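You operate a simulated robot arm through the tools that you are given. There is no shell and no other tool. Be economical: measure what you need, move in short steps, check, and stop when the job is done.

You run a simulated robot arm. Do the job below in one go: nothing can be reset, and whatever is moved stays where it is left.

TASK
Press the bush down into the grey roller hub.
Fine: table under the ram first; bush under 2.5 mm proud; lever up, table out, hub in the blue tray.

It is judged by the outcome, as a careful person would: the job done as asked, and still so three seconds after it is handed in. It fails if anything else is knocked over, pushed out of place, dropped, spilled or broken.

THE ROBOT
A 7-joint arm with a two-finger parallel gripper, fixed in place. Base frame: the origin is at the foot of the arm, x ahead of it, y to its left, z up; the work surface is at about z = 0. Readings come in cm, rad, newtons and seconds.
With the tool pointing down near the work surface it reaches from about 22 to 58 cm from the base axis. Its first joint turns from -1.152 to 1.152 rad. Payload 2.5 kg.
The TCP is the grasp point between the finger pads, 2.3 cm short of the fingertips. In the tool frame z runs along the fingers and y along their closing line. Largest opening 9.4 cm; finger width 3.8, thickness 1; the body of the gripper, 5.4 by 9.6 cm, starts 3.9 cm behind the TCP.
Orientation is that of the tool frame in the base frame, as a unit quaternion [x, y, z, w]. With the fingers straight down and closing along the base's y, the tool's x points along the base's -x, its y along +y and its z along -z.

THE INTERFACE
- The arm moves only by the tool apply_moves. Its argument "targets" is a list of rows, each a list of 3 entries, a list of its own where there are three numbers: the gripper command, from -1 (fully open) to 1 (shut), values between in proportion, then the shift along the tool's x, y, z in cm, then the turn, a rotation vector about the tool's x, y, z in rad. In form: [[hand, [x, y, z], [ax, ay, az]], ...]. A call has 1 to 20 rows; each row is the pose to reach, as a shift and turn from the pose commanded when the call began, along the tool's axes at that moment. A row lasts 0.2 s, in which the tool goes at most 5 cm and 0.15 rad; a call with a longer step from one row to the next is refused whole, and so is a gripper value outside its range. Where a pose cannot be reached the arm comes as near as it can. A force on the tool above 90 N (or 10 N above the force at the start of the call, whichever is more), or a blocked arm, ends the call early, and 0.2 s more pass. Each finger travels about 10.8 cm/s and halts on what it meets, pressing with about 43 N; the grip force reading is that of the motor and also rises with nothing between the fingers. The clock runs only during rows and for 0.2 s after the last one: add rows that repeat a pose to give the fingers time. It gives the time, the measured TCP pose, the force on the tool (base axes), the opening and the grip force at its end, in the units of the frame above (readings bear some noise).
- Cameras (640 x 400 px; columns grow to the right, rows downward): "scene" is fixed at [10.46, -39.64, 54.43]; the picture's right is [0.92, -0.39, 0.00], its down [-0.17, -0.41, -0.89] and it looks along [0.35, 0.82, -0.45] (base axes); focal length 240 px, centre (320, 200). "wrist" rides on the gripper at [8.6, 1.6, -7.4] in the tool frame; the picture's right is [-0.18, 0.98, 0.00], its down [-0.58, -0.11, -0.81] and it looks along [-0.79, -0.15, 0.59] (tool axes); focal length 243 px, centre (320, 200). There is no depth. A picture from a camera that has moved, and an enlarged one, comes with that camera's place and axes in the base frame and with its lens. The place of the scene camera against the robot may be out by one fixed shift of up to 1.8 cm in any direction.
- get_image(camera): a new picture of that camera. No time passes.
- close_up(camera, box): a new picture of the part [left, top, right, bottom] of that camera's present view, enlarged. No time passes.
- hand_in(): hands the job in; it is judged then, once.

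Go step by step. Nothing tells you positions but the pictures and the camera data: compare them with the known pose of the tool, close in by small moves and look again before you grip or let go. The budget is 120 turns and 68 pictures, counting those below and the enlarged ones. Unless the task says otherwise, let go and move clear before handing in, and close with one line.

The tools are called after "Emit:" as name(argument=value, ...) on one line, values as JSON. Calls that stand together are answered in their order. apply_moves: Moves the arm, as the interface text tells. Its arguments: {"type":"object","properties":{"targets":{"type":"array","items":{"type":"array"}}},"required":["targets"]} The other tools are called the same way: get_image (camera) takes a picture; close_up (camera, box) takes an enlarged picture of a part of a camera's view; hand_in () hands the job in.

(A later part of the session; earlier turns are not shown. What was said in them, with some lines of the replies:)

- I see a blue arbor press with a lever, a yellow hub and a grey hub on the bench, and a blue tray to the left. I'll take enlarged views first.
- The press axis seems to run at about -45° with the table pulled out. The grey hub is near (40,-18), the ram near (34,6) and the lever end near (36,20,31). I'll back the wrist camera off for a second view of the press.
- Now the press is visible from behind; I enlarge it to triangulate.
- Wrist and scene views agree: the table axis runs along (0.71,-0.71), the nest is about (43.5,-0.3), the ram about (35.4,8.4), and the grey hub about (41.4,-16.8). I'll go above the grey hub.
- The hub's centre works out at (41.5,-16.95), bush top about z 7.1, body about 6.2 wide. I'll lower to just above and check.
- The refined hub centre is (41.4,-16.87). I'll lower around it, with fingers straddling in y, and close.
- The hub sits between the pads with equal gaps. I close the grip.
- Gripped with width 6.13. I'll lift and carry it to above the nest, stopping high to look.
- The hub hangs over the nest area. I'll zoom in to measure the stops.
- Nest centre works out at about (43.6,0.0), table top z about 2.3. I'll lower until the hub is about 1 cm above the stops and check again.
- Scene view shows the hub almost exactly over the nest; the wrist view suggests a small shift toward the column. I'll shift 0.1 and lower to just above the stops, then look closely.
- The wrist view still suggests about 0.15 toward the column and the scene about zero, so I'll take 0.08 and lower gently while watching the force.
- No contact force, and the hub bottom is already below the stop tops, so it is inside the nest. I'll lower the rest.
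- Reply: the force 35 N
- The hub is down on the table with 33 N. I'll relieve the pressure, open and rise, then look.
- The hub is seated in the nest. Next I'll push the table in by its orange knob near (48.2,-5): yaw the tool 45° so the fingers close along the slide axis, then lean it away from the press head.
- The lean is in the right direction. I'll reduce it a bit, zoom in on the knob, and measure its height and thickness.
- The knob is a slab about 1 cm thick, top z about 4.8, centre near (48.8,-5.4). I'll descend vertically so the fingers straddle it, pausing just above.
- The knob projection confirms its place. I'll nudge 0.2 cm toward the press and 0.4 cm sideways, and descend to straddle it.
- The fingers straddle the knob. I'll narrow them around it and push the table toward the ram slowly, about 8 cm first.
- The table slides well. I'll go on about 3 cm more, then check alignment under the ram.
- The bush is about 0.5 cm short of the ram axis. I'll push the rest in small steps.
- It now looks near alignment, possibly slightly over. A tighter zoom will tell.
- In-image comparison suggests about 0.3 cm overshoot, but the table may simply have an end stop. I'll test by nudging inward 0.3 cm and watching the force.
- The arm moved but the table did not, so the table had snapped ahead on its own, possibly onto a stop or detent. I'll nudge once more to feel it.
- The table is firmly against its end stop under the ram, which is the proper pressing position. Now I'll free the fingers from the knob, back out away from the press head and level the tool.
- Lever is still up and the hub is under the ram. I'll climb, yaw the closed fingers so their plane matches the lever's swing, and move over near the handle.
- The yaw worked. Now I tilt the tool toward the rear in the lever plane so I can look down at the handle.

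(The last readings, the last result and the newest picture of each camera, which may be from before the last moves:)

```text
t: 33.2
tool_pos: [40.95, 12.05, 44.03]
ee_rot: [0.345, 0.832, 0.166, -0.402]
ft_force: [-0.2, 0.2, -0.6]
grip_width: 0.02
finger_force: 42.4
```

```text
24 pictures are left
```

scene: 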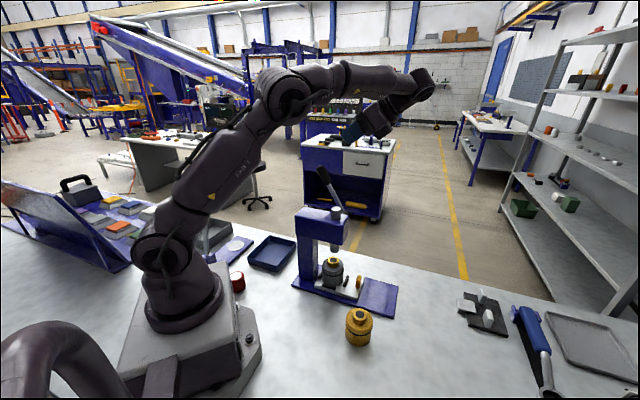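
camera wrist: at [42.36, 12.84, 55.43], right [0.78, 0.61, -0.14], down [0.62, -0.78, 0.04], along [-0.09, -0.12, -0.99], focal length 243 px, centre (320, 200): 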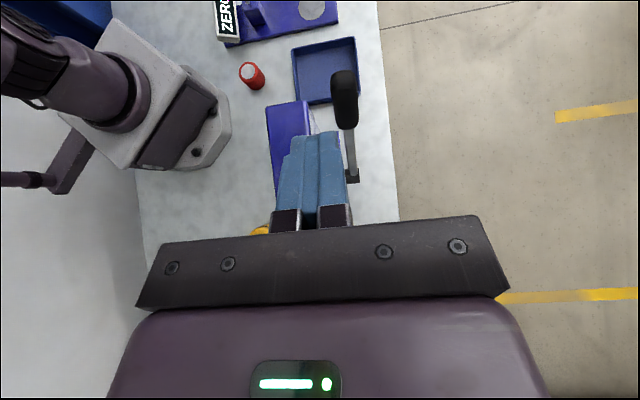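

Lever plane: boss at (40.9,13.9,21.5), handle end about (35.6,19.5,32), leaning back about 54° above horizontal. I'll line up perpendicular to the handle with 2.5 cm standoff.

Emit:
apply_moves(targets=[[1, [-2.5, 1, 0], [0, 0, 0]], [1, [-5.76, 1.8, 0], [0, 0, 0]], [1, [-5.76, 1.8, 4], [0, 0, 0]], [1, [-5.76, 1.8, 8], [0, 0, 0]], [1, [-5.76, 1.8, 8.5], [0, 0, 0]], [1, [-5.76, 1.8, 8.5], [0, 0, 0]]])

Emit:
get_image(camera="wrist")

Emit:
close_up(camera="scene", box=[270, 100, 430, 240])

```text
t: 34.6
tool_pos: [39.98, 15.65, 33.96]
ee_rot: [0.345, 0.831, 0.167, -0.403]
ft_force: [0.0, 0.2, -0.5]
grip_width: 0.0
finger_force: 42.7
```

```text
23 pictures are left
camera wrist: at [41.54, 16.42, 45.36], right [0.78, 0.61, -0.14], down [0.62, -0.78, 0.05], along [-0.08, -0.13, -0.99], focal length 243 px, centre (320, 200)
```

wrist: 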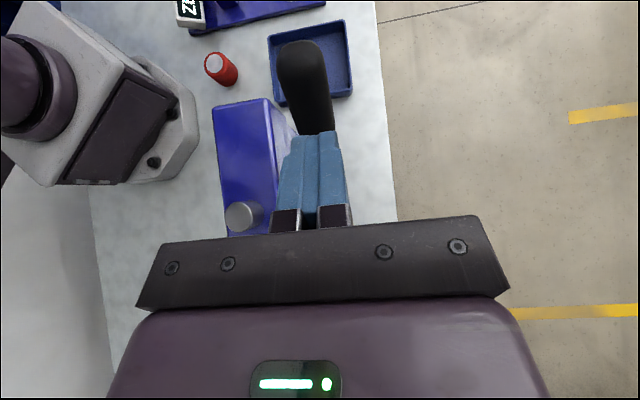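

```text
2.86 times, centred on (350, 170) of scene
camera zoom: at [10.46, -39.64, 54.43], right [0.92, -0.39, 0.0], down [-0.17, -0.41, -0.89], along [0.35, 0.82, -0.45], focal length 686 px, centre (234, 286)
```

zoom: 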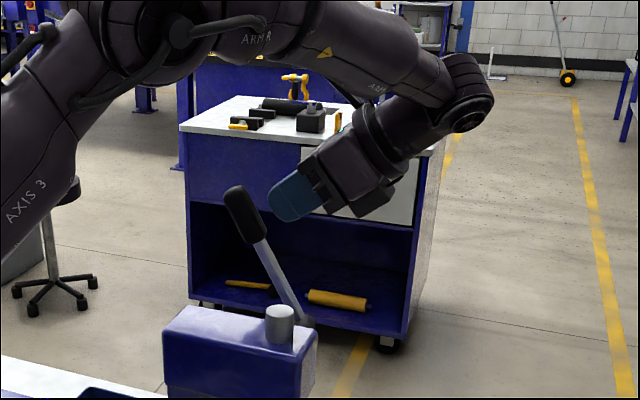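

The fingertips point squarely at the handle. I'll advance to contact and start rotating the tool about the lever pivot, 0.3 rad first.

Emit:
apply_moves(targets=[[1, [0, 0.2, 1.2], [0, 0, 0]], [1, [0, 0.2, 2.3], [0, 0, 0]], [1, [0.34, 0.2, 3.41], [0, -0.1, 0]], [1, [0.57, 0.2, 4.55], [0, -0.2, 0]], [1, [0.68, 0.2, 5.71], [0, -0.3, 0]], [1, [0.68, 0.2, 5.71], [0, -0.3, 0]]])

Emit:
close_up(camera="scene", box=[260, 130, 420, 300])

```text
t: 36.0
tool_pos: [36.53, 19.17, 31.19]
ee_rot: [0.366, 0.883, 0.113, -0.273]
ft_force: [0.3, 0.9, 1.3]
grip_width: 0.0
finger_force: 41.9
```

```text
2.35 times, centred on (340, 215) of scene
camera zoom: at [10.46, -39.64, 54.43], right [0.92, -0.39, 0.0], down [-0.17, -0.41, -0.89], along [0.35, 0.82, -0.45], focal length 565 px, centre (273, 165)
```

zoom: 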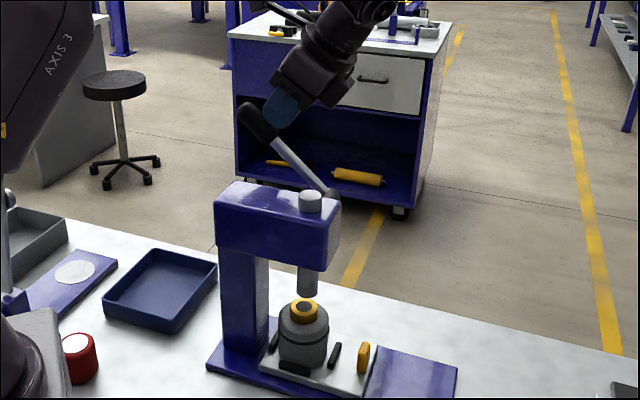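

The lever turns and the ram follows. I'll continue the arc another 0.3 rad, which should bring the ram onto the bush.

Emit:
apply_moves(targets=[[1, [0.34, 0, 1.11], [0, -0.1, 0]], [1, [0.57, 0, 2.25], [0, -0.2, 0]], [1, [0.68, 0, 3.41], [0, -0.3, 0]], [1, [0.68, 0, 3.41], [0, -0.3, 0]]])

Emit:
close_up(camera="scene", box=[260, 130, 420, 300])

```text
t: 37.0
tool_pos: [35.02, 20.86, 28.68]
ee_rot: [0.379, 0.913, 0.057, -0.138]
ft_force: [-1.1, -0.3, -0.6]
grip_width: 0.0
finger_force: 42.6
```

```text
2.35 times, centred on (340, 215) of scene
camera zoom: at [10.46, -39.64, 54.43], right [0.92, -0.39, 0.0], down [-0.17, -0.41, -0.89], along [0.35, 0.82, -0.45], focal length 565 px, centre (273, 165)
```

zoom: 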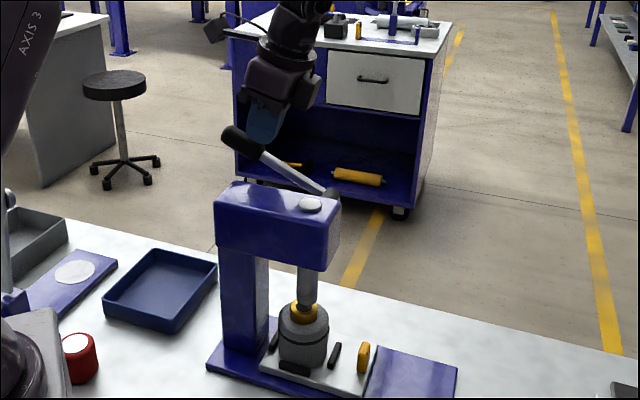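

The ram now meets the bush. I continue pressing in small steps and watch the force.

Emit:
apply_moves(targets=[[1, [0.17, 0, 0.55], [0, -0.05, 0]], [1, [0.34, 0, 1.11], [0, -0.1, 0]], [1, [0.46, 0, 1.68], [0, -0.15, 0]], [1, [0.57, 0, 2.25], [0, -0.2, 0]], [1, [0.57, 0, 2.25], [0, -0.2, 0]]])

Emit:
close_up(camera="scene", box=[310, 190, 380, 300])

```text
t: 38.2
tool_pos: [34.1, 21.76, 26.63]
ee_rot: [0.382, 0.923, 0.019, -0.045]
ft_force: [0.3, -0.2, 0.6]
grip_width: 0.0
finger_force: 42.2
```

```text
3.64 times, centred on (345, 245) of scene
camera zoom: at [10.46, -39.64, 54.43], right [0.92, -0.39, 0.0], down [-0.17, -0.41, -0.89], along [0.35, 0.82, -0.45], focal length 873 px, centre (229, 36)
```

zoom: 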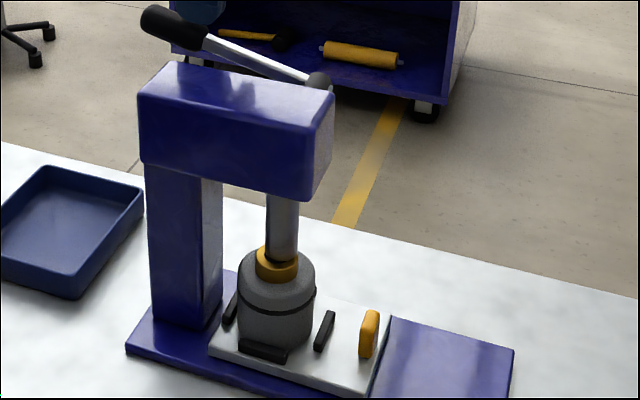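

The ram sits on the bush with little force so far. I continue.

Emit:
apply_moves(targets=[[1, [0.17, 0, 0.55], [0, -0.05, 0]], [1, [0.34, 0, 1.11], [0, -0.1, 0]], [1, [0.46, 0, 1.68], [0, -0.15, 0]], [1, [0.57, 0, 2.25], [0, -0.2, 0]], [1, [0.57, 0, 2.25], [0, -0.2, 0]]])

Emit:
close_up(camera="scene", box=[310, 190, 380, 300])

```text
t: 39.4
tool_pos: [33.39, 22.35, 24.64]
ee_rot: [0.382, 0.923, -0.018, 0.047]
ft_force: [0.4, 1.5, 6.5]
grip_width: 0.0
finger_force: 42.3
```

```text
3.64 times, centred on (345, 245) of scene
camera zoom: at [10.46, -39.64, 54.43], right [0.92, -0.39, 0.0], down [-0.17, -0.41, -0.89], along [0.35, 0.82, -0.45], focal length 873 px, centre (229, 36)
```

zoom: 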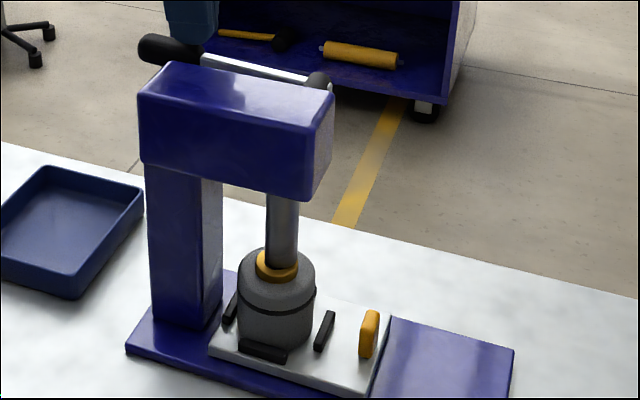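

The bush has begun going down. I continue pressing.

Emit:
apply_moves(targets=[[1, [0.17, 0, 0.55], [0, -0.05, 0]], [1, [0.34, 0, 1.11], [0, -0.1, 0]], [1, [0.46, 0, 1.68], [0, -0.15, 0]], [1, [0.57, 0, 2.25], [0, -0.2, 0]], [1, [0.57, 0, 2.25], [0, -0.2, 0]]])

Emit:
close_up(camera="scene", box=[310, 190, 380, 300])

```text
t: 40.6
tool_pos: [33.32, 22.61, 22.25]
ee_rot: [0.379, 0.913, -0.058, 0.139]
ft_force: [-2.6, 2.0, 5.3]
grip_width: 0.0
finger_force: 43.0
```

```text
3.64 times, centred on (345, 245) of scene
camera zoom: at [10.46, -39.64, 54.43], right [0.92, -0.39, 0.0], down [-0.17, -0.41, -0.89], along [0.35, 0.82, -0.45], focal length 873 px, centre (229, 36)
```

zoom: 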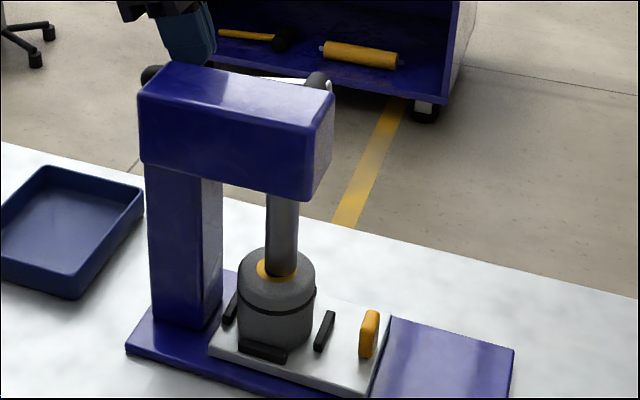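

The bush is nearly flush. I'll push on a little until it bottoms.

Emit:
apply_moves(targets=[[1, [0.17, 0, 0.55], [0, -0.05, 0]], [1, [0.34, 0, 1.11], [0, -0.1, 0]], [1, [0.34, 0, 1.11], [0, -0.1, 0]]])

Emit:
close_up(camera="scene", box=[325, 240, 365, 290])

```text
t: 41.2
tool_pos: [33.3, 22.92, 22.12]
ee_rot: [0.375, 0.906, -0.069, 0.184]
ft_force: [-10.7, -2.3, 30.1]
grip_width: 0.03
finger_force: 42.3
stopped in row 3: the force on the tool passed its limit (the readings are from after the stop); the commanded pose is now the measured one
```

```text
8.00 times, centred on (345, 265) of scene
camera zoom: at [10.45, -39.65, 54.43], right [0.92, -0.39, 0.0], down [-0.17, -0.41, -0.89], along [0.35, 0.82, -0.45], focal length 1921 px, centre (120, -320)
```

zoom: 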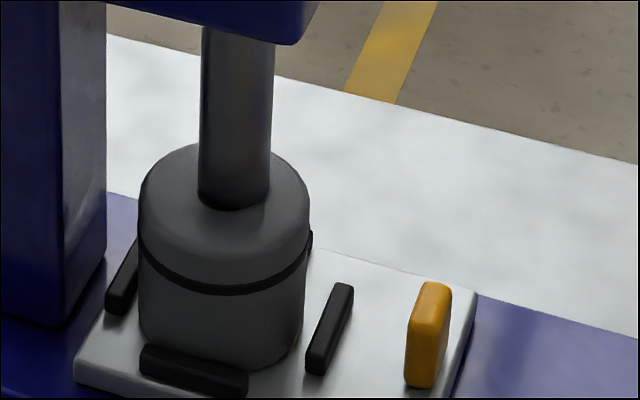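

The press bottomed (force limit) and no orange shows, so the bush is fully home. I'll back off the handle slightly to see whether the lever springs back.

Emit:
apply_moves(targets=[[1, [0, 0, -1], [0, 0, 0]], [1, [0, 0, -2.5], [0, 0, 0]], [1, [0, 0, -4], [0, 0, 0]], [1, [0, 0, -4], [0, 0, 0]]])

Emit:
get_image(camera="wrist")

Emit:
close_up(camera="scene", box=[280, 150, 400, 300])

```text
t: 42.2
tool_pos: [32.13, 23.77, 25.49]
ee_rot: [0.375, 0.906, -0.073, 0.181]
ft_force: [0.1, -0.3, 0.4]
grip_width: 0.0
finger_force: 42.2
```

```text
15 pictures are left
camera wrist: at [25.56, 32.57, 29.09], right [0.81, 0.58, 0.08], down [0.08, -0.24, 0.97], along [0.58, -0.78, -0.24], focal length 243 px, centre (320, 200)
```

wrist: 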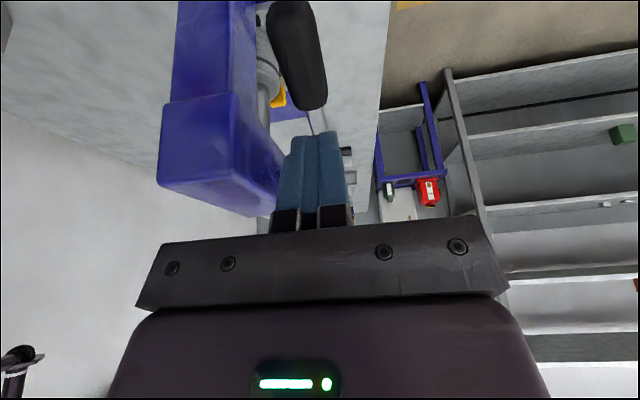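

```text
2.67 times, centred on (340, 225) of scene
camera zoom: at [10.46, -39.64, 54.43], right [0.92, -0.39, 0.0], down [-0.17, -0.41, -0.89], along [0.35, 0.82, -0.45], focal length 640 px, centre (267, 133)
```

zoom: 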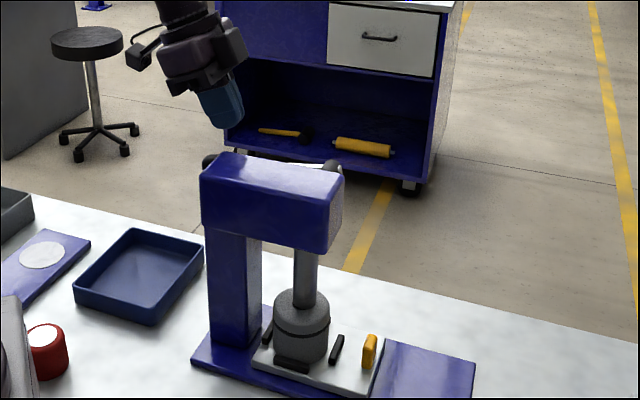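

The lever stays down, so I must lift it. I'll open the fingers partly, advance so they straddle the handle sideways, and grip.

Emit:
apply_moves(targets=[[0.15, [0, -0.3, 0], [0, 0, 0]], [0.15, [0, -0.3, 0], [0, 0, 0]], [0.15, [0, -0.3, 2], [0, 0, 0]], [0.15, [0, -0.3, 4], [0, 0, 0]], [0.15, [0, -0.3, 5.5], [0, 0, 0]], [0.15, [0, -0.3, 6.6], [0, 0, 0]], [0.15, [0, -0.3, 6.6], [0, 0, 0]]])

Emit:
get_image(camera="wrist")

```text
t: 43.8
tool_pos: [33.71, 21.97, 19.38]
ee_rot: [0.375, 0.906, -0.072, 0.182]
ft_force: [0.4, -0.5, 0.3]
grip_width: 4.01
finger_force: 0.1
```

```text
13 pictures are left
camera wrist: at [27.14, 30.72, 23.03], right [0.81, 0.58, 0.08], down [0.08, -0.24, 0.97], along [0.58, -0.78, -0.24], focal length 243 px, centre (320, 200)
```

wrist: 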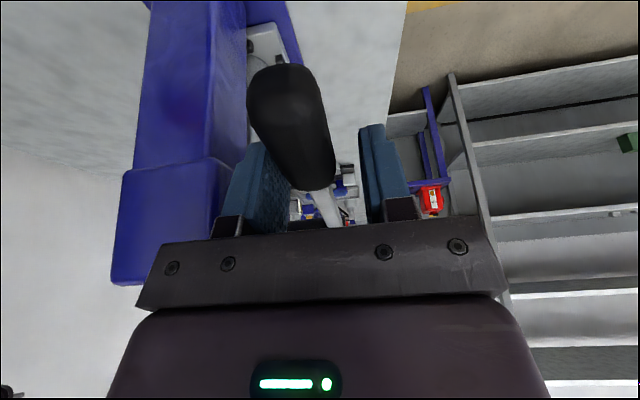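

The handle is between the pads. I close on it.

Emit:
apply_moves(targets=[[0.4, [0, 0, 0], [0, 0, 0]], [0.7, [0, 0, 0], [0, 0, 0]], [1, [0, 0, 0], [0, 0, 0]], [1, [0, 0, 0], [0, 0, 0]]])

```text
t: 44.8
tool_pos: [33.5, 21.65, 19.24]
ee_rot: [0.376, 0.906, -0.077, 0.18]
ft_force: [-27.4, -20.2, 7.1]
grip_width: 2.38
finger_force: 44.6
```

Gripped (2.4 cm) with some sideways preload; I'll relieve that and swing the lever up around its pivot by 0.6 rad.

Emit:
apply_moves(targets=[[1, [0, -0.35, 0], [0, 0, 0]], [1, [-0.26, -0.35, -1.06], [0, 0.1, 0]], [1, [-0.63, -0.35, -2.09], [0, 0.2, 0]], [1, [-1.1, -0.35, -3.08], [0, 0.3, 0]], [1, [-1.66, -0.35, -4.02], [0, 0.4, 0]], [1, [-2.32, -0.35, -4.9], [0, 0.5, 0]], [1, [-3.06, -0.35, -5.7], [0, 0.6, 0]], [1, [-3.06, -0.35, -5.7], [0, 0.6, 0]]])

Emit:
close_up(camera="scene", box=[270, 130, 410, 300])

```text
t: 46.6
tool_pos: [34.14, 20.95, 25.95]
ee_rot: [0.381, 0.919, 0.046, -0.088]
ft_force: [39.9, -3.6, -10.8]
grip_width: 2.41
finger_force: 45.1
```

```text
2.35 times, centred on (340, 215) of scene
camera zoom: at [10.47, -39.64, 54.43], right [0.92, -0.39, 0.0], down [-0.17, -0.41, -0.89], along [0.35, 0.82, -0.45], focal length 565 px, centre (273, 165)
```

zoom: 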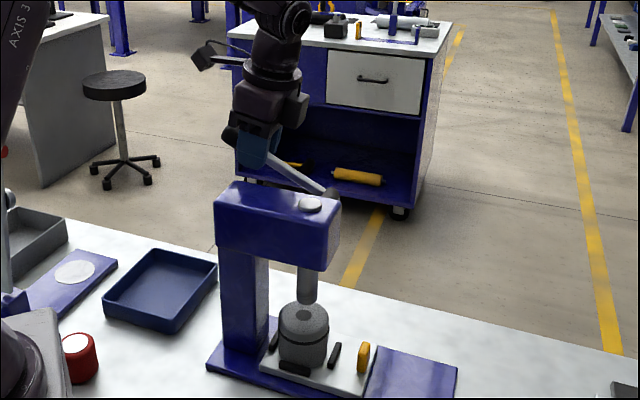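

The lever and ram are rising and the bush looks flush. I'll correct a small radial preload and continue the swing up by 0.7 rad.

Emit:
apply_moves(targets=[[1, [-0.3, 0.15, 0], [0, 0, 0]], [1, [-0.59, 0.15, -1.04], [0, 0.1, 0]], [1, [-0.99, 0.15, -2.04], [0, 0.2, 0]], [1, [-1.48, 0.15, -3.0], [0, 0.3, 0]], [1, [-2.06, 0.15, -3.9], [0, 0.4, 0]], [1, [-2.74, 0.15, -4.74], [0, 0.5, 0]], [1, [-3.49, 0.15, -5.51], [0, 0.6, 0]], [1, [-4.31, 0.15, -6.2], [0, 0.7, 0]], [1, [-4.31, 0.15, -6.2], [0, 0.7, 0]]])

Emit:
close_up(camera="scene", box=[270, 130, 410, 300])

```text
t: 48.6
tool_pos: [37.52, 17.57, 30.92]
ee_rot: [0.341, 0.83, 0.169, -0.408]
ft_force: [-13.8, 17.2, -27.2]
grip_width: 2.42
finger_force: 44.7
```

```text
2.35 times, centred on (340, 215) of scene
camera zoom: at [10.47, -39.63, 54.44], right [0.92, -0.39, 0.0], down [-0.17, -0.41, -0.89], along [0.35, 0.82, -0.45], focal length 565 px, centre (273, 165)
```

zoom: 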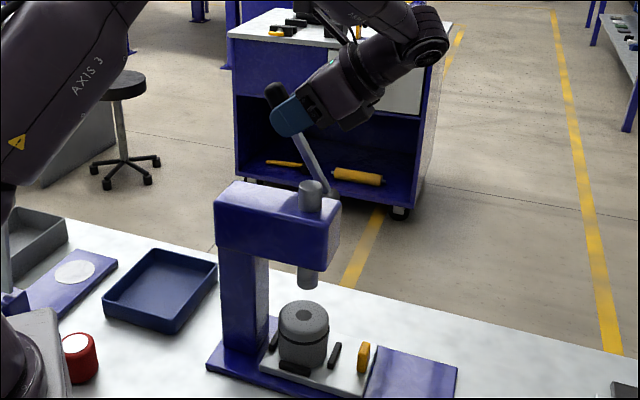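

The lever is back at its original up position, against its stop. I'll open the fingers and withdraw.

Emit:
apply_moves(targets=[[0.3, [0, 0, 0], [0, 0, 0]], [0.1, [0, 0, 0], [0, 0, 0]], [0.1, [0, 0, 0], [0, 0, 0]], [0.1, [0, 0, -3], [0, 0, 0]], [0.1, [0, 0, -7], [0, 0, 0]], [0.1, [0, 0, -11], [0, 0, 0]], [0.1, [3, 0, -14], [0, 0, 0]], [0.1, [5, 0, -14], [0, -0.12, 0]], [0.1, [5, 0, -14], [0, -0.26, 0]], [0.1, [5, 0, -14], [0, -0.4, 0]], [0.1, [5, 0, -14], [0, -0.54, 0]], [0.1, [5, 0, -14], [0, -0.68, 0]], [0.1, [5, 0, -14], [0, -0.82, 0]], [0.1, [5, 0, -14], [0, -0.9, 0]], [0.1, [5, 0, -14], [0, -0.9, 0]]])

Emit:
close_up(camera="scene", box=[270, 130, 410, 300])

```text
t: 51.8
tool_pos: [43.35, 11.59, 43.75]
ee_rot: [0.382, 0.924, 0.005, -0.001]
ft_force: [-0.3, -0.1, -0.6]
grip_width: 4.23
finger_force: 0.1
```

```text
2.35 times, centred on (340, 215) of scene
camera zoom: at [10.46, -39.64, 54.43], right [0.92, -0.39, 0.0], down [-0.17, -0.41, -0.89], along [0.35, 0.82, -0.45], focal length 565 px, centre (273, 165)
```

zoom: 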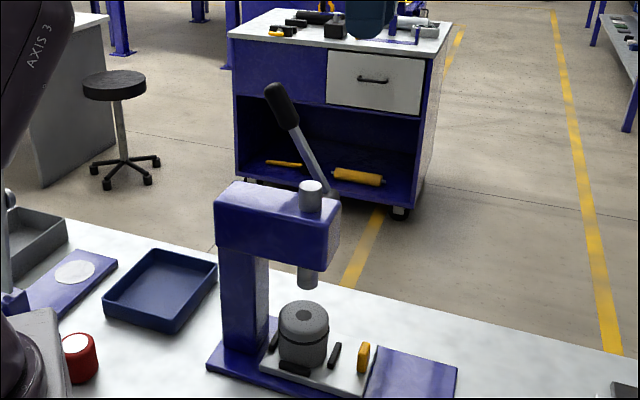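

The lever stays up. Now I'll swing the tool back to its knob orientation in front of the press for pulling the table out.

Emit:
apply_moves(targets=[[0.28, [-1.5, -0.5, 0], [0, 0, -0.14]], [0.28, [-3, -1.5, 0], [0, 0, -0.28]], [0.28, [-5, -2.5, 0], [0, 0, -0.42]], [0.28, [-7, -3.5, 0], [0, 0, -0.56]], [0.28, [-9, -5, 0], [0, 0, -0.7]], [0.28, [-11, -6.5, 1], [0, 0, -0.84]], [0.28, [-13.26, -8.1, 3], [0, 0, -0.98]], [0.28, [-13.26, -8.1, 6], [0, 0, -1.12]], [0.28, [-13.26, -8.1, 9], [0, 0, -1.26]], [0.28, [-13.26, -8.1, 12], [0, 0, -1.4]], [0.28, [-13.26, -8.1, 13.75], [0, 0, -1.54]], [0.28, [-13.26, -8.1, 13.75], [0, 0, -1.571]]])

Emit:
apply_moves(targets=[[0.28, [0, 0, 4], [-0.12, 0, 0]], [0.28, [0, 0, 8], [-0.25, 0, 0]], [0.28, [0, 0, 12], [-0.25, 0, 0]], [0.28, [0, 0, 16], [-0.25, 0, 0]], [0.28, [0, 0, 20], [-0.25, 0, 0]], [0.28, [0, 0, 21], [-0.25, 0, 0]], [0.28, [0, 0, 21], [-0.25, 0, 0]]])

```text
t: 54.4
tool_pos: [47.15, -3.16, 29.71]
ee_rot: [-0.385, 0.923, 0.004, 0.002]
ft_force: [0.1, 0.3, -0.8]
grip_width: 3.36
finger_force: 0.1
```

```text
t: 56.0
tool_pos: [46.98, -3.26, 8.76]
ee_rot: [-0.381, 0.916, 0.119, -0.047]
ft_force: [-0.9, 0.9, -0.6]
grip_width: 3.41
finger_force: 0.1
```

I'm in front of the press at z 8.8. I'll move inward above the knob and check before descending.

Emit:
apply_moves(targets=[[0.28, [0.2, 2.5, 0.7], [0, 0, 0]], [0.28, [0.2, 5, 1.45], [0, 0, 0]], [0.28, [0.2, 7, 2.0], [0, 0, 0]], [0.28, [0.2, 8.04, 2.3], [0, 0, 0]], [0.28, [0.2, 8.04, 2.3], [0, 0, 0]]])

Emit:
get_image(camera="wrist")

```text
t: 57.2
tool_pos: [40.92, 2.57, 8.57]
ee_rot: [-0.381, 0.916, 0.119, -0.046]
ft_force: [0.0, 0.4, -0.1]
grip_width: 3.37
finger_force: 0.0
```

```text
9 pictures are left
camera wrist: at [35.08, -3.82, 16.09], right [-0.54, 0.8, 0.25], down [0.63, 0.19, 0.76], along [0.56, 0.57, -0.6], focal length 243 px, centre (320, 200)
```

wrist: 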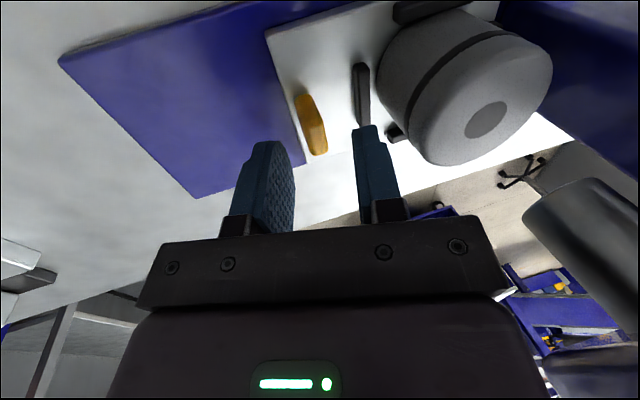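

The knob is positioned between the fingers just as before, and the hub top is flush. I'll descend, narrow the fingers, and pull the table out.

Emit:
apply_moves(targets=[[0.28, [0, -0.37, 1.45], [0, 0, 0]], [0.28, [0, -0.72, 2.81], [0, 0, 0]], [0.5, [0, -0.72, 2.81], [0, 0, 0]], [0.5, [0, -0.72, 2.81], [0, 0, 0]]])

Emit:
apply_moves(targets=[[0.5, [0, -0.4, -0.1], [0, 0, 0]], [0.5, [0, -0.97, -0.25], [0, 0, 0]], [0.5, [0, -1.6, -0.41], [0, 0, 0]], [0.5, [0, -2.4, -0.61], [0, 0, 0]], [0.5, [0, -3.2, -0.82], [0, 0, 0]], [0.5, [0, -4, -1.02], [0, 0, 0]], [0.5, [0, -4.8, -1.22], [0, 0, 0]], [0.5, [0, -5.6, -1.43], [0, 0, 0]], [0.5, [0, -6.4, -1.63], [0, 0, 0]], [0.5, [0, -7.2, -1.84], [0, 0, 0]], [0.5, [0, -8, -2.04], [0, 0, 0]], [0.5, [0, -8, -2.04], [0, 0, 0]]])

Emit:
close_up(camera="scene", box=[290, 190, 450, 330])

```text
t: 58.2
tool_pos: [41.16, 2.68, 5.65]
ee_rot: [-0.381, 0.916, 0.12, -0.047]
ft_force: [-1.2, 0.4, 0.3]
grip_width: 2.34
finger_force: 0.0
```

```text
t: 60.8
tool_pos: [46.81, -3.14, 5.52]
ee_rot: [-0.381, 0.916, 0.119, -0.046]
ft_force: [-0.7, -0.1, 0.8]
grip_width: 2.36
finger_force: 0.3
```

```text
2.86 times, centred on (370, 260) of scene
camera zoom: at [10.46, -39.64, 54.43], right [0.92, -0.39, 0.0], down [-0.17, -0.41, -0.89], along [0.35, 0.82, -0.45], focal length 686 px, centre (177, 29)
```

zoom: 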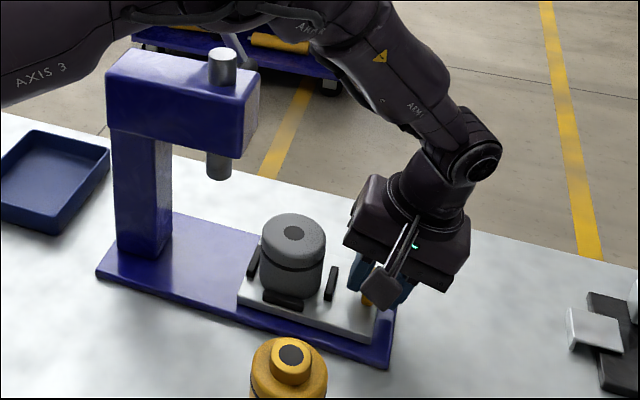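

The table follows. I'll pull the remaining ~4.1 cm to its original out position.

Emit:
apply_moves(targets=[[0.5, [0, -0.8, -0.2], [0, 0, 0]], [0.5, [0, -1.6, -0.41], [0, 0, 0]], [0.5, [0, -2.4, -0.61], [0, 0, 0]], [0.5, [0, -3.2, -0.82], [0, 0, 0]], [0.5, [0, -3.7, -0.94], [0, 0, 0]], [0.5, [0, -4.05, -1.03], [0, 0, 0]], [0.5, [0, -4.05, -1.03], [0, 0, 0]]])

Emit:
close_up(camera="scene", box=[330, 240, 450, 330])

```text
t: 62.4
tool_pos: [49.8, -5.84, 5.52]
ee_rot: [-0.381, 0.915, 0.121, -0.047]
ft_force: [-10.0, 6.9, -0.5]
grip_width: 2.86
finger_force: 5.4
```

```text
4.44 times, centred on (390, 285) of scene
camera zoom: at [10.46, -39.64, 54.43], right [0.92, -0.39, 0.0], down [-0.17, -0.41, -0.89], along [0.35, 0.82, -0.45], focal length 1067 px, centre (9, -178)
```

zoom: 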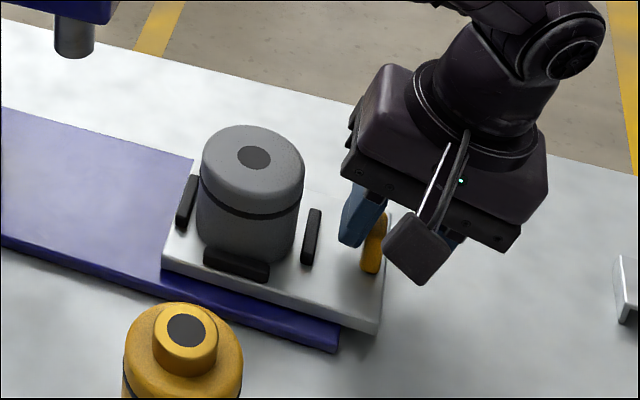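

The table is out at its end stop. I'll release the knob, rise, straighten the tool, and return above the hub.

Emit:
apply_moves(targets=[[0.4, [0, 0.35, 0.09], [0, 0, 0]], [0.4, [0, 0.3, 0.09], [0, 0, 0]], [0.4, [0, 0.75, -1.7], [0, 0, 0]], [0.4, [0, 1.2, -3.5], [0, 0, 0]], [0, [0, 1.2, -8], [0, 0, 0]], [-0.5, [0, 1.2, -12], [0.12, 0, 0]], [-1, [0, 1.2, -12], [0.25, 0, 0]], [-1, [0, 1.2, -12], [0.25, 0, 0]]])

Emit:
apply_moves(targets=[[-1, [0, 1, 0], [0, 0, 0.14]], [-1, [0, 2, 0], [0, 0, 0.28]], [-1, [0, 3, 0], [0, 0, 0.42]], [-1, [0, 4, 0], [0, 0, 0.56]], [-1, [0, 5, 0], [0, 0, 0.7]], [-1, [0, 6, 0], [0, 0, 0.785]], [-1, [0, 6, 0], [0, 0, 0.785]]])

```text
t: 64.2
tool_pos: [51.39, -7.32, 17.77]
ee_rot: [-0.384, 0.923, 0.003, 0.002]
ft_force: [0.3, 0.3, -0.2]
grip_width: 9.4
finger_force: 0.1
```

```text
t: 65.8
tool_pos: [46.82, -3.07, 17.42]
ee_rot: [0.0, 1.0, 0.006, 0.0]
ft_force: [0.1, 0.5, -0.2]
grip_width: 9.41
finger_force: 0.0
```

Now above the knob side; I shift over the hub and verify with the wrist camera.

Emit:
apply_moves(targets=[[-1, [2, 1.6, 0], [0, 0, 0]], [-1, [3.45, 2.95, 0], [0, 0, 0]], [-1, [3.45, 2.95, 3.5], [0, 0, 0]], [-1, [3.45, 2.95, 3.5], [0, 0, 0]]])

Emit:
get_image(camera="wrist")

```text
t: 66.8
tool_pos: [43.37, -0.14, 14.14]
ee_rot: [-0.001, 1.0, 0.005, 0.0]
ft_force: [-0.7, 0.5, 0.0]
grip_width: 9.41
finger_force: 0.2
```

```text
6 pictures are left
camera wrist: at [34.64, 1.34, 21.6], right [0.18, 0.98, 0.01], down [0.58, -0.12, 0.81], along [0.79, -0.14, -0.59], focal length 243 px, centre (320, 200)
```

wrist: 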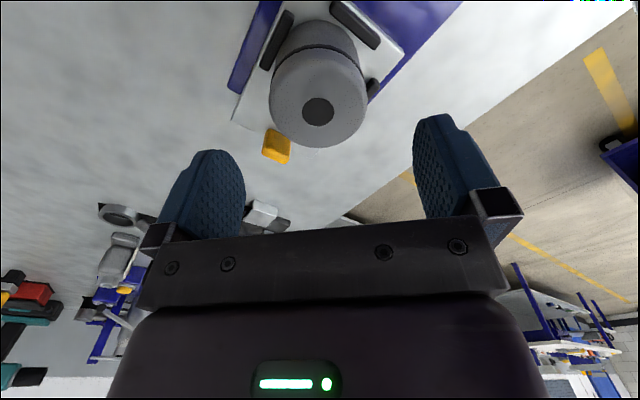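

The hub is centred under the gripper at (43.45,-0.25). I descend and grip it.

Emit:
apply_moves(targets=[[-1, [-0.1, -0.1, 3], [0, 0, 0]], [-1, [-0.1, -0.1, 6], [0, 0, 0]], [-1, [-0.1, -0.1, 7.5], [0, 0, 0]], [-1, [-0.1, -0.1, 7.5], [0, 0, 0]], [0, [-0.1, -0.1, 7.5], [0, 0, 0]], [0.6, [-0.1, -0.1, 7.5], [0, 0, 0]], [1, [-0.1, -0.1, 7.5], [0, 0, 0]], [1, [-0.1, -0.1, 7.5], [0, 0, 0]]])

```text
t: 68.6
tool_pos: [43.55, -0.22, 6.64]
ee_rot: [-0.001, 1.0, 0.005, 0.0]
ft_force: [0.7, -0.7, 0.2]
grip_width: 6.17
finger_force: 43.3
```

Gripped (6.17). I'll lift straight up to z≈42, above the lever, and carry it over to the blue tray around (22.2,28.6).

Emit:
apply_moves(targets=[[1, [0, 0, -1.5], [0, 0, 0]], [1, [0, 0, -4], [0, 0, 0]], [1, [0, 0, -8], [0, 0, 0]], [1, [0, 0, -12], [0, 0, 0]], [1, [0, 0, -16], [0, 0, 0]], [1, [0, 0, -20], [0, 0, 0]], [1, [0, 0, -24], [0, 0, 0]], [1, [0, 0, -28], [0, 0, 0]], [1, [0, 0, -32], [0, 0, 0]], [1, [0, 0, -35.5], [0, 0, 0]], [1, [2, 3.5, -35.5], [0, 0, 0]], [1, [4, 7, -35.5], [0, 0, 0]], [1, [6, 10.5, -35.5], [0, 0, 0]], [1, [8.5, 13.5, -35.5], [0, 0, 0]], [1, [11, 16.5, -35.5], [0, 0, 0]], [1, [13.5, 19.5, -35.5], [0, 0, 0]], [1, [16, 22.5, -35.5], [0, 0, 0]], [1, [18.5, 25.5, -35.5], [0, 0, 0]], [1, [21.3, 28.8, -35.5], [0, 0, 0]], [1, [21.3, 28.8, -35.5], [0, 0, 0]]])

Emit:
get_image(camera="wrist")

```text
t: 72.8
tool_pos: [22.12, 28.33, 42.61]
ee_rot: [-0.001, 1.0, 0.006, 0.0]
ft_force: [0.2, -0.8, -3.4]
grip_width: 6.13
finger_force: 42.9
```

```text
5 pictures are left
camera wrist: at [13.45, 29.75, 50.1], right [0.18, 0.98, 0.01], down [0.58, -0.12, 0.81], along [0.79, -0.14, -0.59], focal length 243 px, centre (320, 200)
```

wrist: 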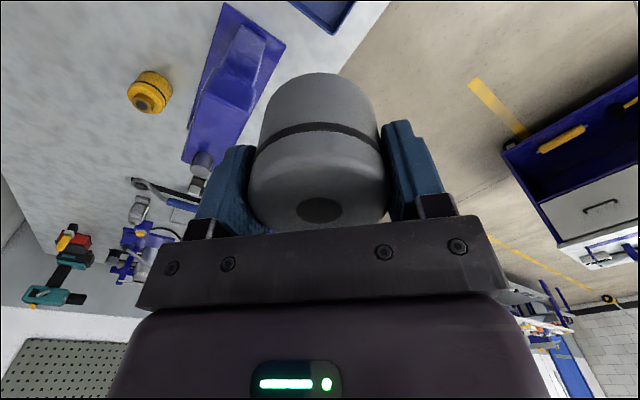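

The tray corner projection matches my estimate to within 1 cm. I'll descend partway and check.

Emit:
apply_moves(targets=[[1, [0.2, 0.4, 4], [0, 0, 0]], [1, [0.2, 0.4, 8], [0, 0, 0]], [1, [0.2, 0.4, 12], [0, 0, 0]], [1, [0.2, 0.4, 16], [0, 0, 0]], [1, [0.2, 0.4, 20], [0, 0, 0]], [1, [0.2, 0.4, 24], [0, 0, 0]], [1, [0.2, 0.4, 28], [0, 0, 0]], [1, [0.2, 0.4, 31], [0, 0, 0]], [1, [0.2, 0.4, 31], [0, 0, 0]]])

Emit:
get_image(camera="wrist")

Emit:
close_up(camera="scene", box=[220, 180, 340, 300])

```text
t: 74.8
tool_pos: [21.85, 28.93, 11.09]
ee_rot: [0.0, 1.0, 0.005, 0.0]
ft_force: [0.1, 0.4, -4.5]
grip_width: 6.12
finger_force: 42.9
```

```text
4 pictures are left
camera wrist: at [13.28, 30.51, 18.49], right [0.18, 0.98, 0.01], down [0.58, -0.12, 0.81], along [0.79, -0.14, -0.59], focal length 243 px, centre (320, 200)
```

wrist: 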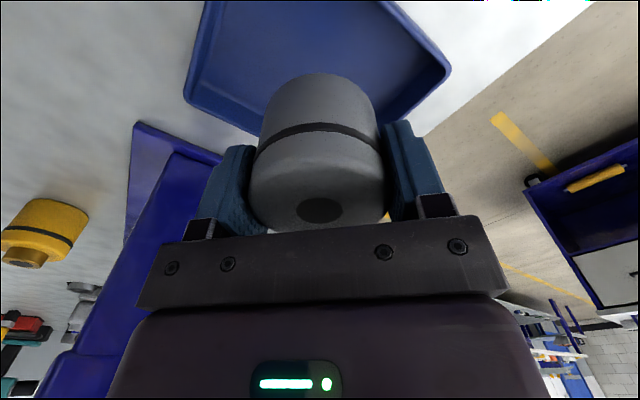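

```text
3.33 times, centred on (280, 240) of scene
camera zoom: at [10.46, -39.64, 54.43], right [0.92, -0.39, 0.0], down [-0.17, -0.41, -0.89], along [0.35, 0.82, -0.45], focal length 800 px, centre (453, 67)
```

zoom: 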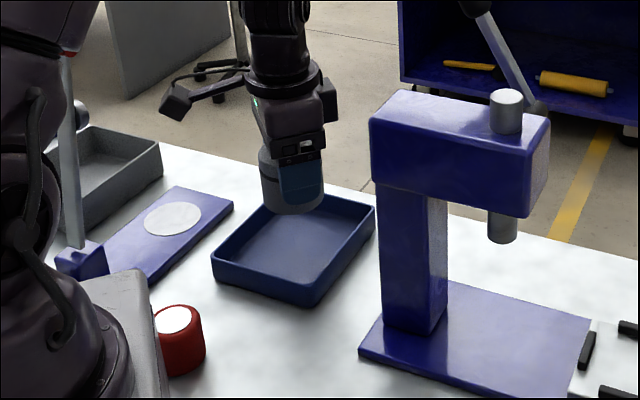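

The hub is centred over the tray. I'll lower it to the floor gently, watching for contact.

Emit:
apply_moves(targets=[[1, [0, 0, 2], [0, 0, 0]], [1, [0, 0, 4], [0, 0, 0]], [1, [0, 0, 5.5], [0, 0, 0]], [1, [0, 0, 6], [0, 0, 0]], [1, [0, 0, 6], [0, 0, 0]]])

```text
t: 76.0
tool_pos: [21.86, 28.94, 5.15]
ee_rot: [-0.002, 1.0, 0.005, 0.0]
ft_force: [0.1, -0.7, -4.1]
grip_width: 6.14
finger_force: 42.7
```

Emit:
apply_moves(targets=[[1, [0, 0, 0.2], [0, 0, 0]], [1, [0, 0, 0.4], [0, 0, 0]], [1, [0, 0, 0.4], [0, 0, 0]]])

```text
t: 76.8
tool_pos: [22.06, 28.96, 4.92]
ee_rot: [-0.001, 1.0, 0.004, 0.0]
ft_force: [0.0, -0.3, -5.1]
grip_width: 6.14
finger_force: 43.4
```

Not down yet; a little further.

Emit:
apply_moves(targets=[[1, [0, 0, 0.15], [0, 0, 0]], [1, [0, 0, 0.3], [0, 0, 0]], [1, [0, 0, 0.3], [0, 0, 0]]])

```text
t: 77.6
tool_pos: [22.01, 28.9, 4.7]
ee_rot: [-0.001, 1.0, 0.005, 0.0]
ft_force: [-4.7, -4.7, 18.5]
grip_width: 6.11
finger_force: 43.0
```

Contact at 18 N, so the hub is on the tray floor. I'll open partly and withdraw upward.

Emit:
apply_moves(targets=[[1, [0, 0, -0.1], [0, 0, 0]], [0, [0, 0, -0.1], [0, 0, 0]], [-0.55, [0, 0, -0.1], [0, 0, 0]], [-0.55, [0, 0, -0.1], [0, 0, 0]], [-0.55, [0, 0, -3], [0, 0, 0]], [-0.55, [0, 0, -7], [0, 0, 0]], [-0.55, [0, 0, -11], [0, 0, 0]], [-0.55, [0, 0, -15], [0, 0, 0]], [-0.55, [0, 0, -19], [0, 0, 0]], [-0.55, [0, 0, -23], [0, 0, 0]], [-0.55, [0, 0, -27], [0, 0, 0]], [-0.55, [0, 0, -27], [0, 0, 0]]])

Emit:
close_up(camera="scene", box=[230, 220, 310, 280])

Emit:
get_image(camera="scene")

```text
t: 80.2
tool_pos: [21.89, 28.59, 31.28]
ee_rot: [-0.001, 1.0, 0.005, 0.0]
ft_force: [0.7, 0.6, -0.1]
grip_width: 7.27
finger_force: 0.1
```

```text
6.67 times, centred on (270, 250) of scene
camera zoom: at [10.46, -39.64, 54.43], right [0.92, -0.39, 0.0], down [-0.17, -0.41, -0.89], along [0.35, 0.82, -0.45], focal length 1601 px, centre (653, -133)
```

zoom: 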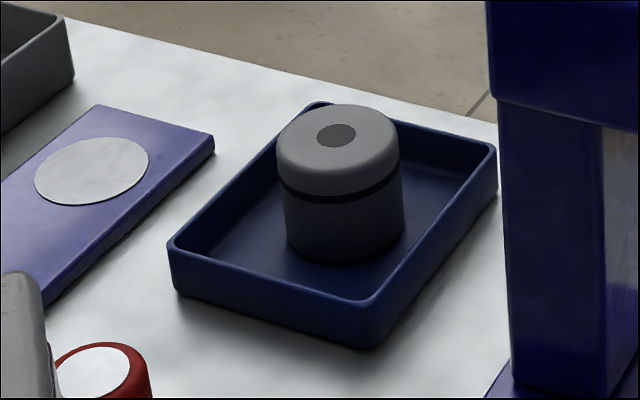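

```text
1 pictures are left
```

scene: 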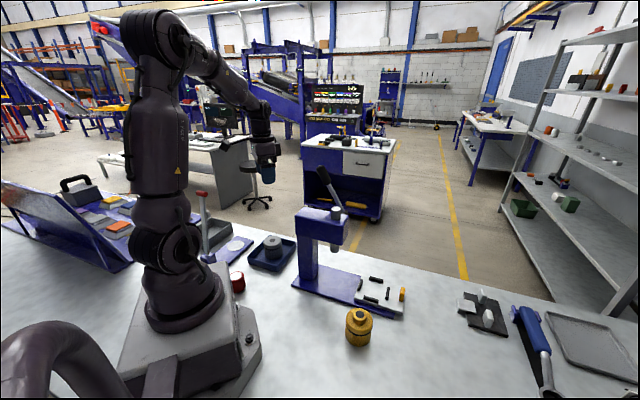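

The hub stands in the blue tray with its bush flush. The lever is up, the table is out, and the arm is clear, so I'm handing in.

Emit:
hand_in()

```text
The job is handed in.
```

The bush is pressed flush into the grey hub, the lever is up, the table is out and the hub is standing in the blue tray; I've handed the job in.
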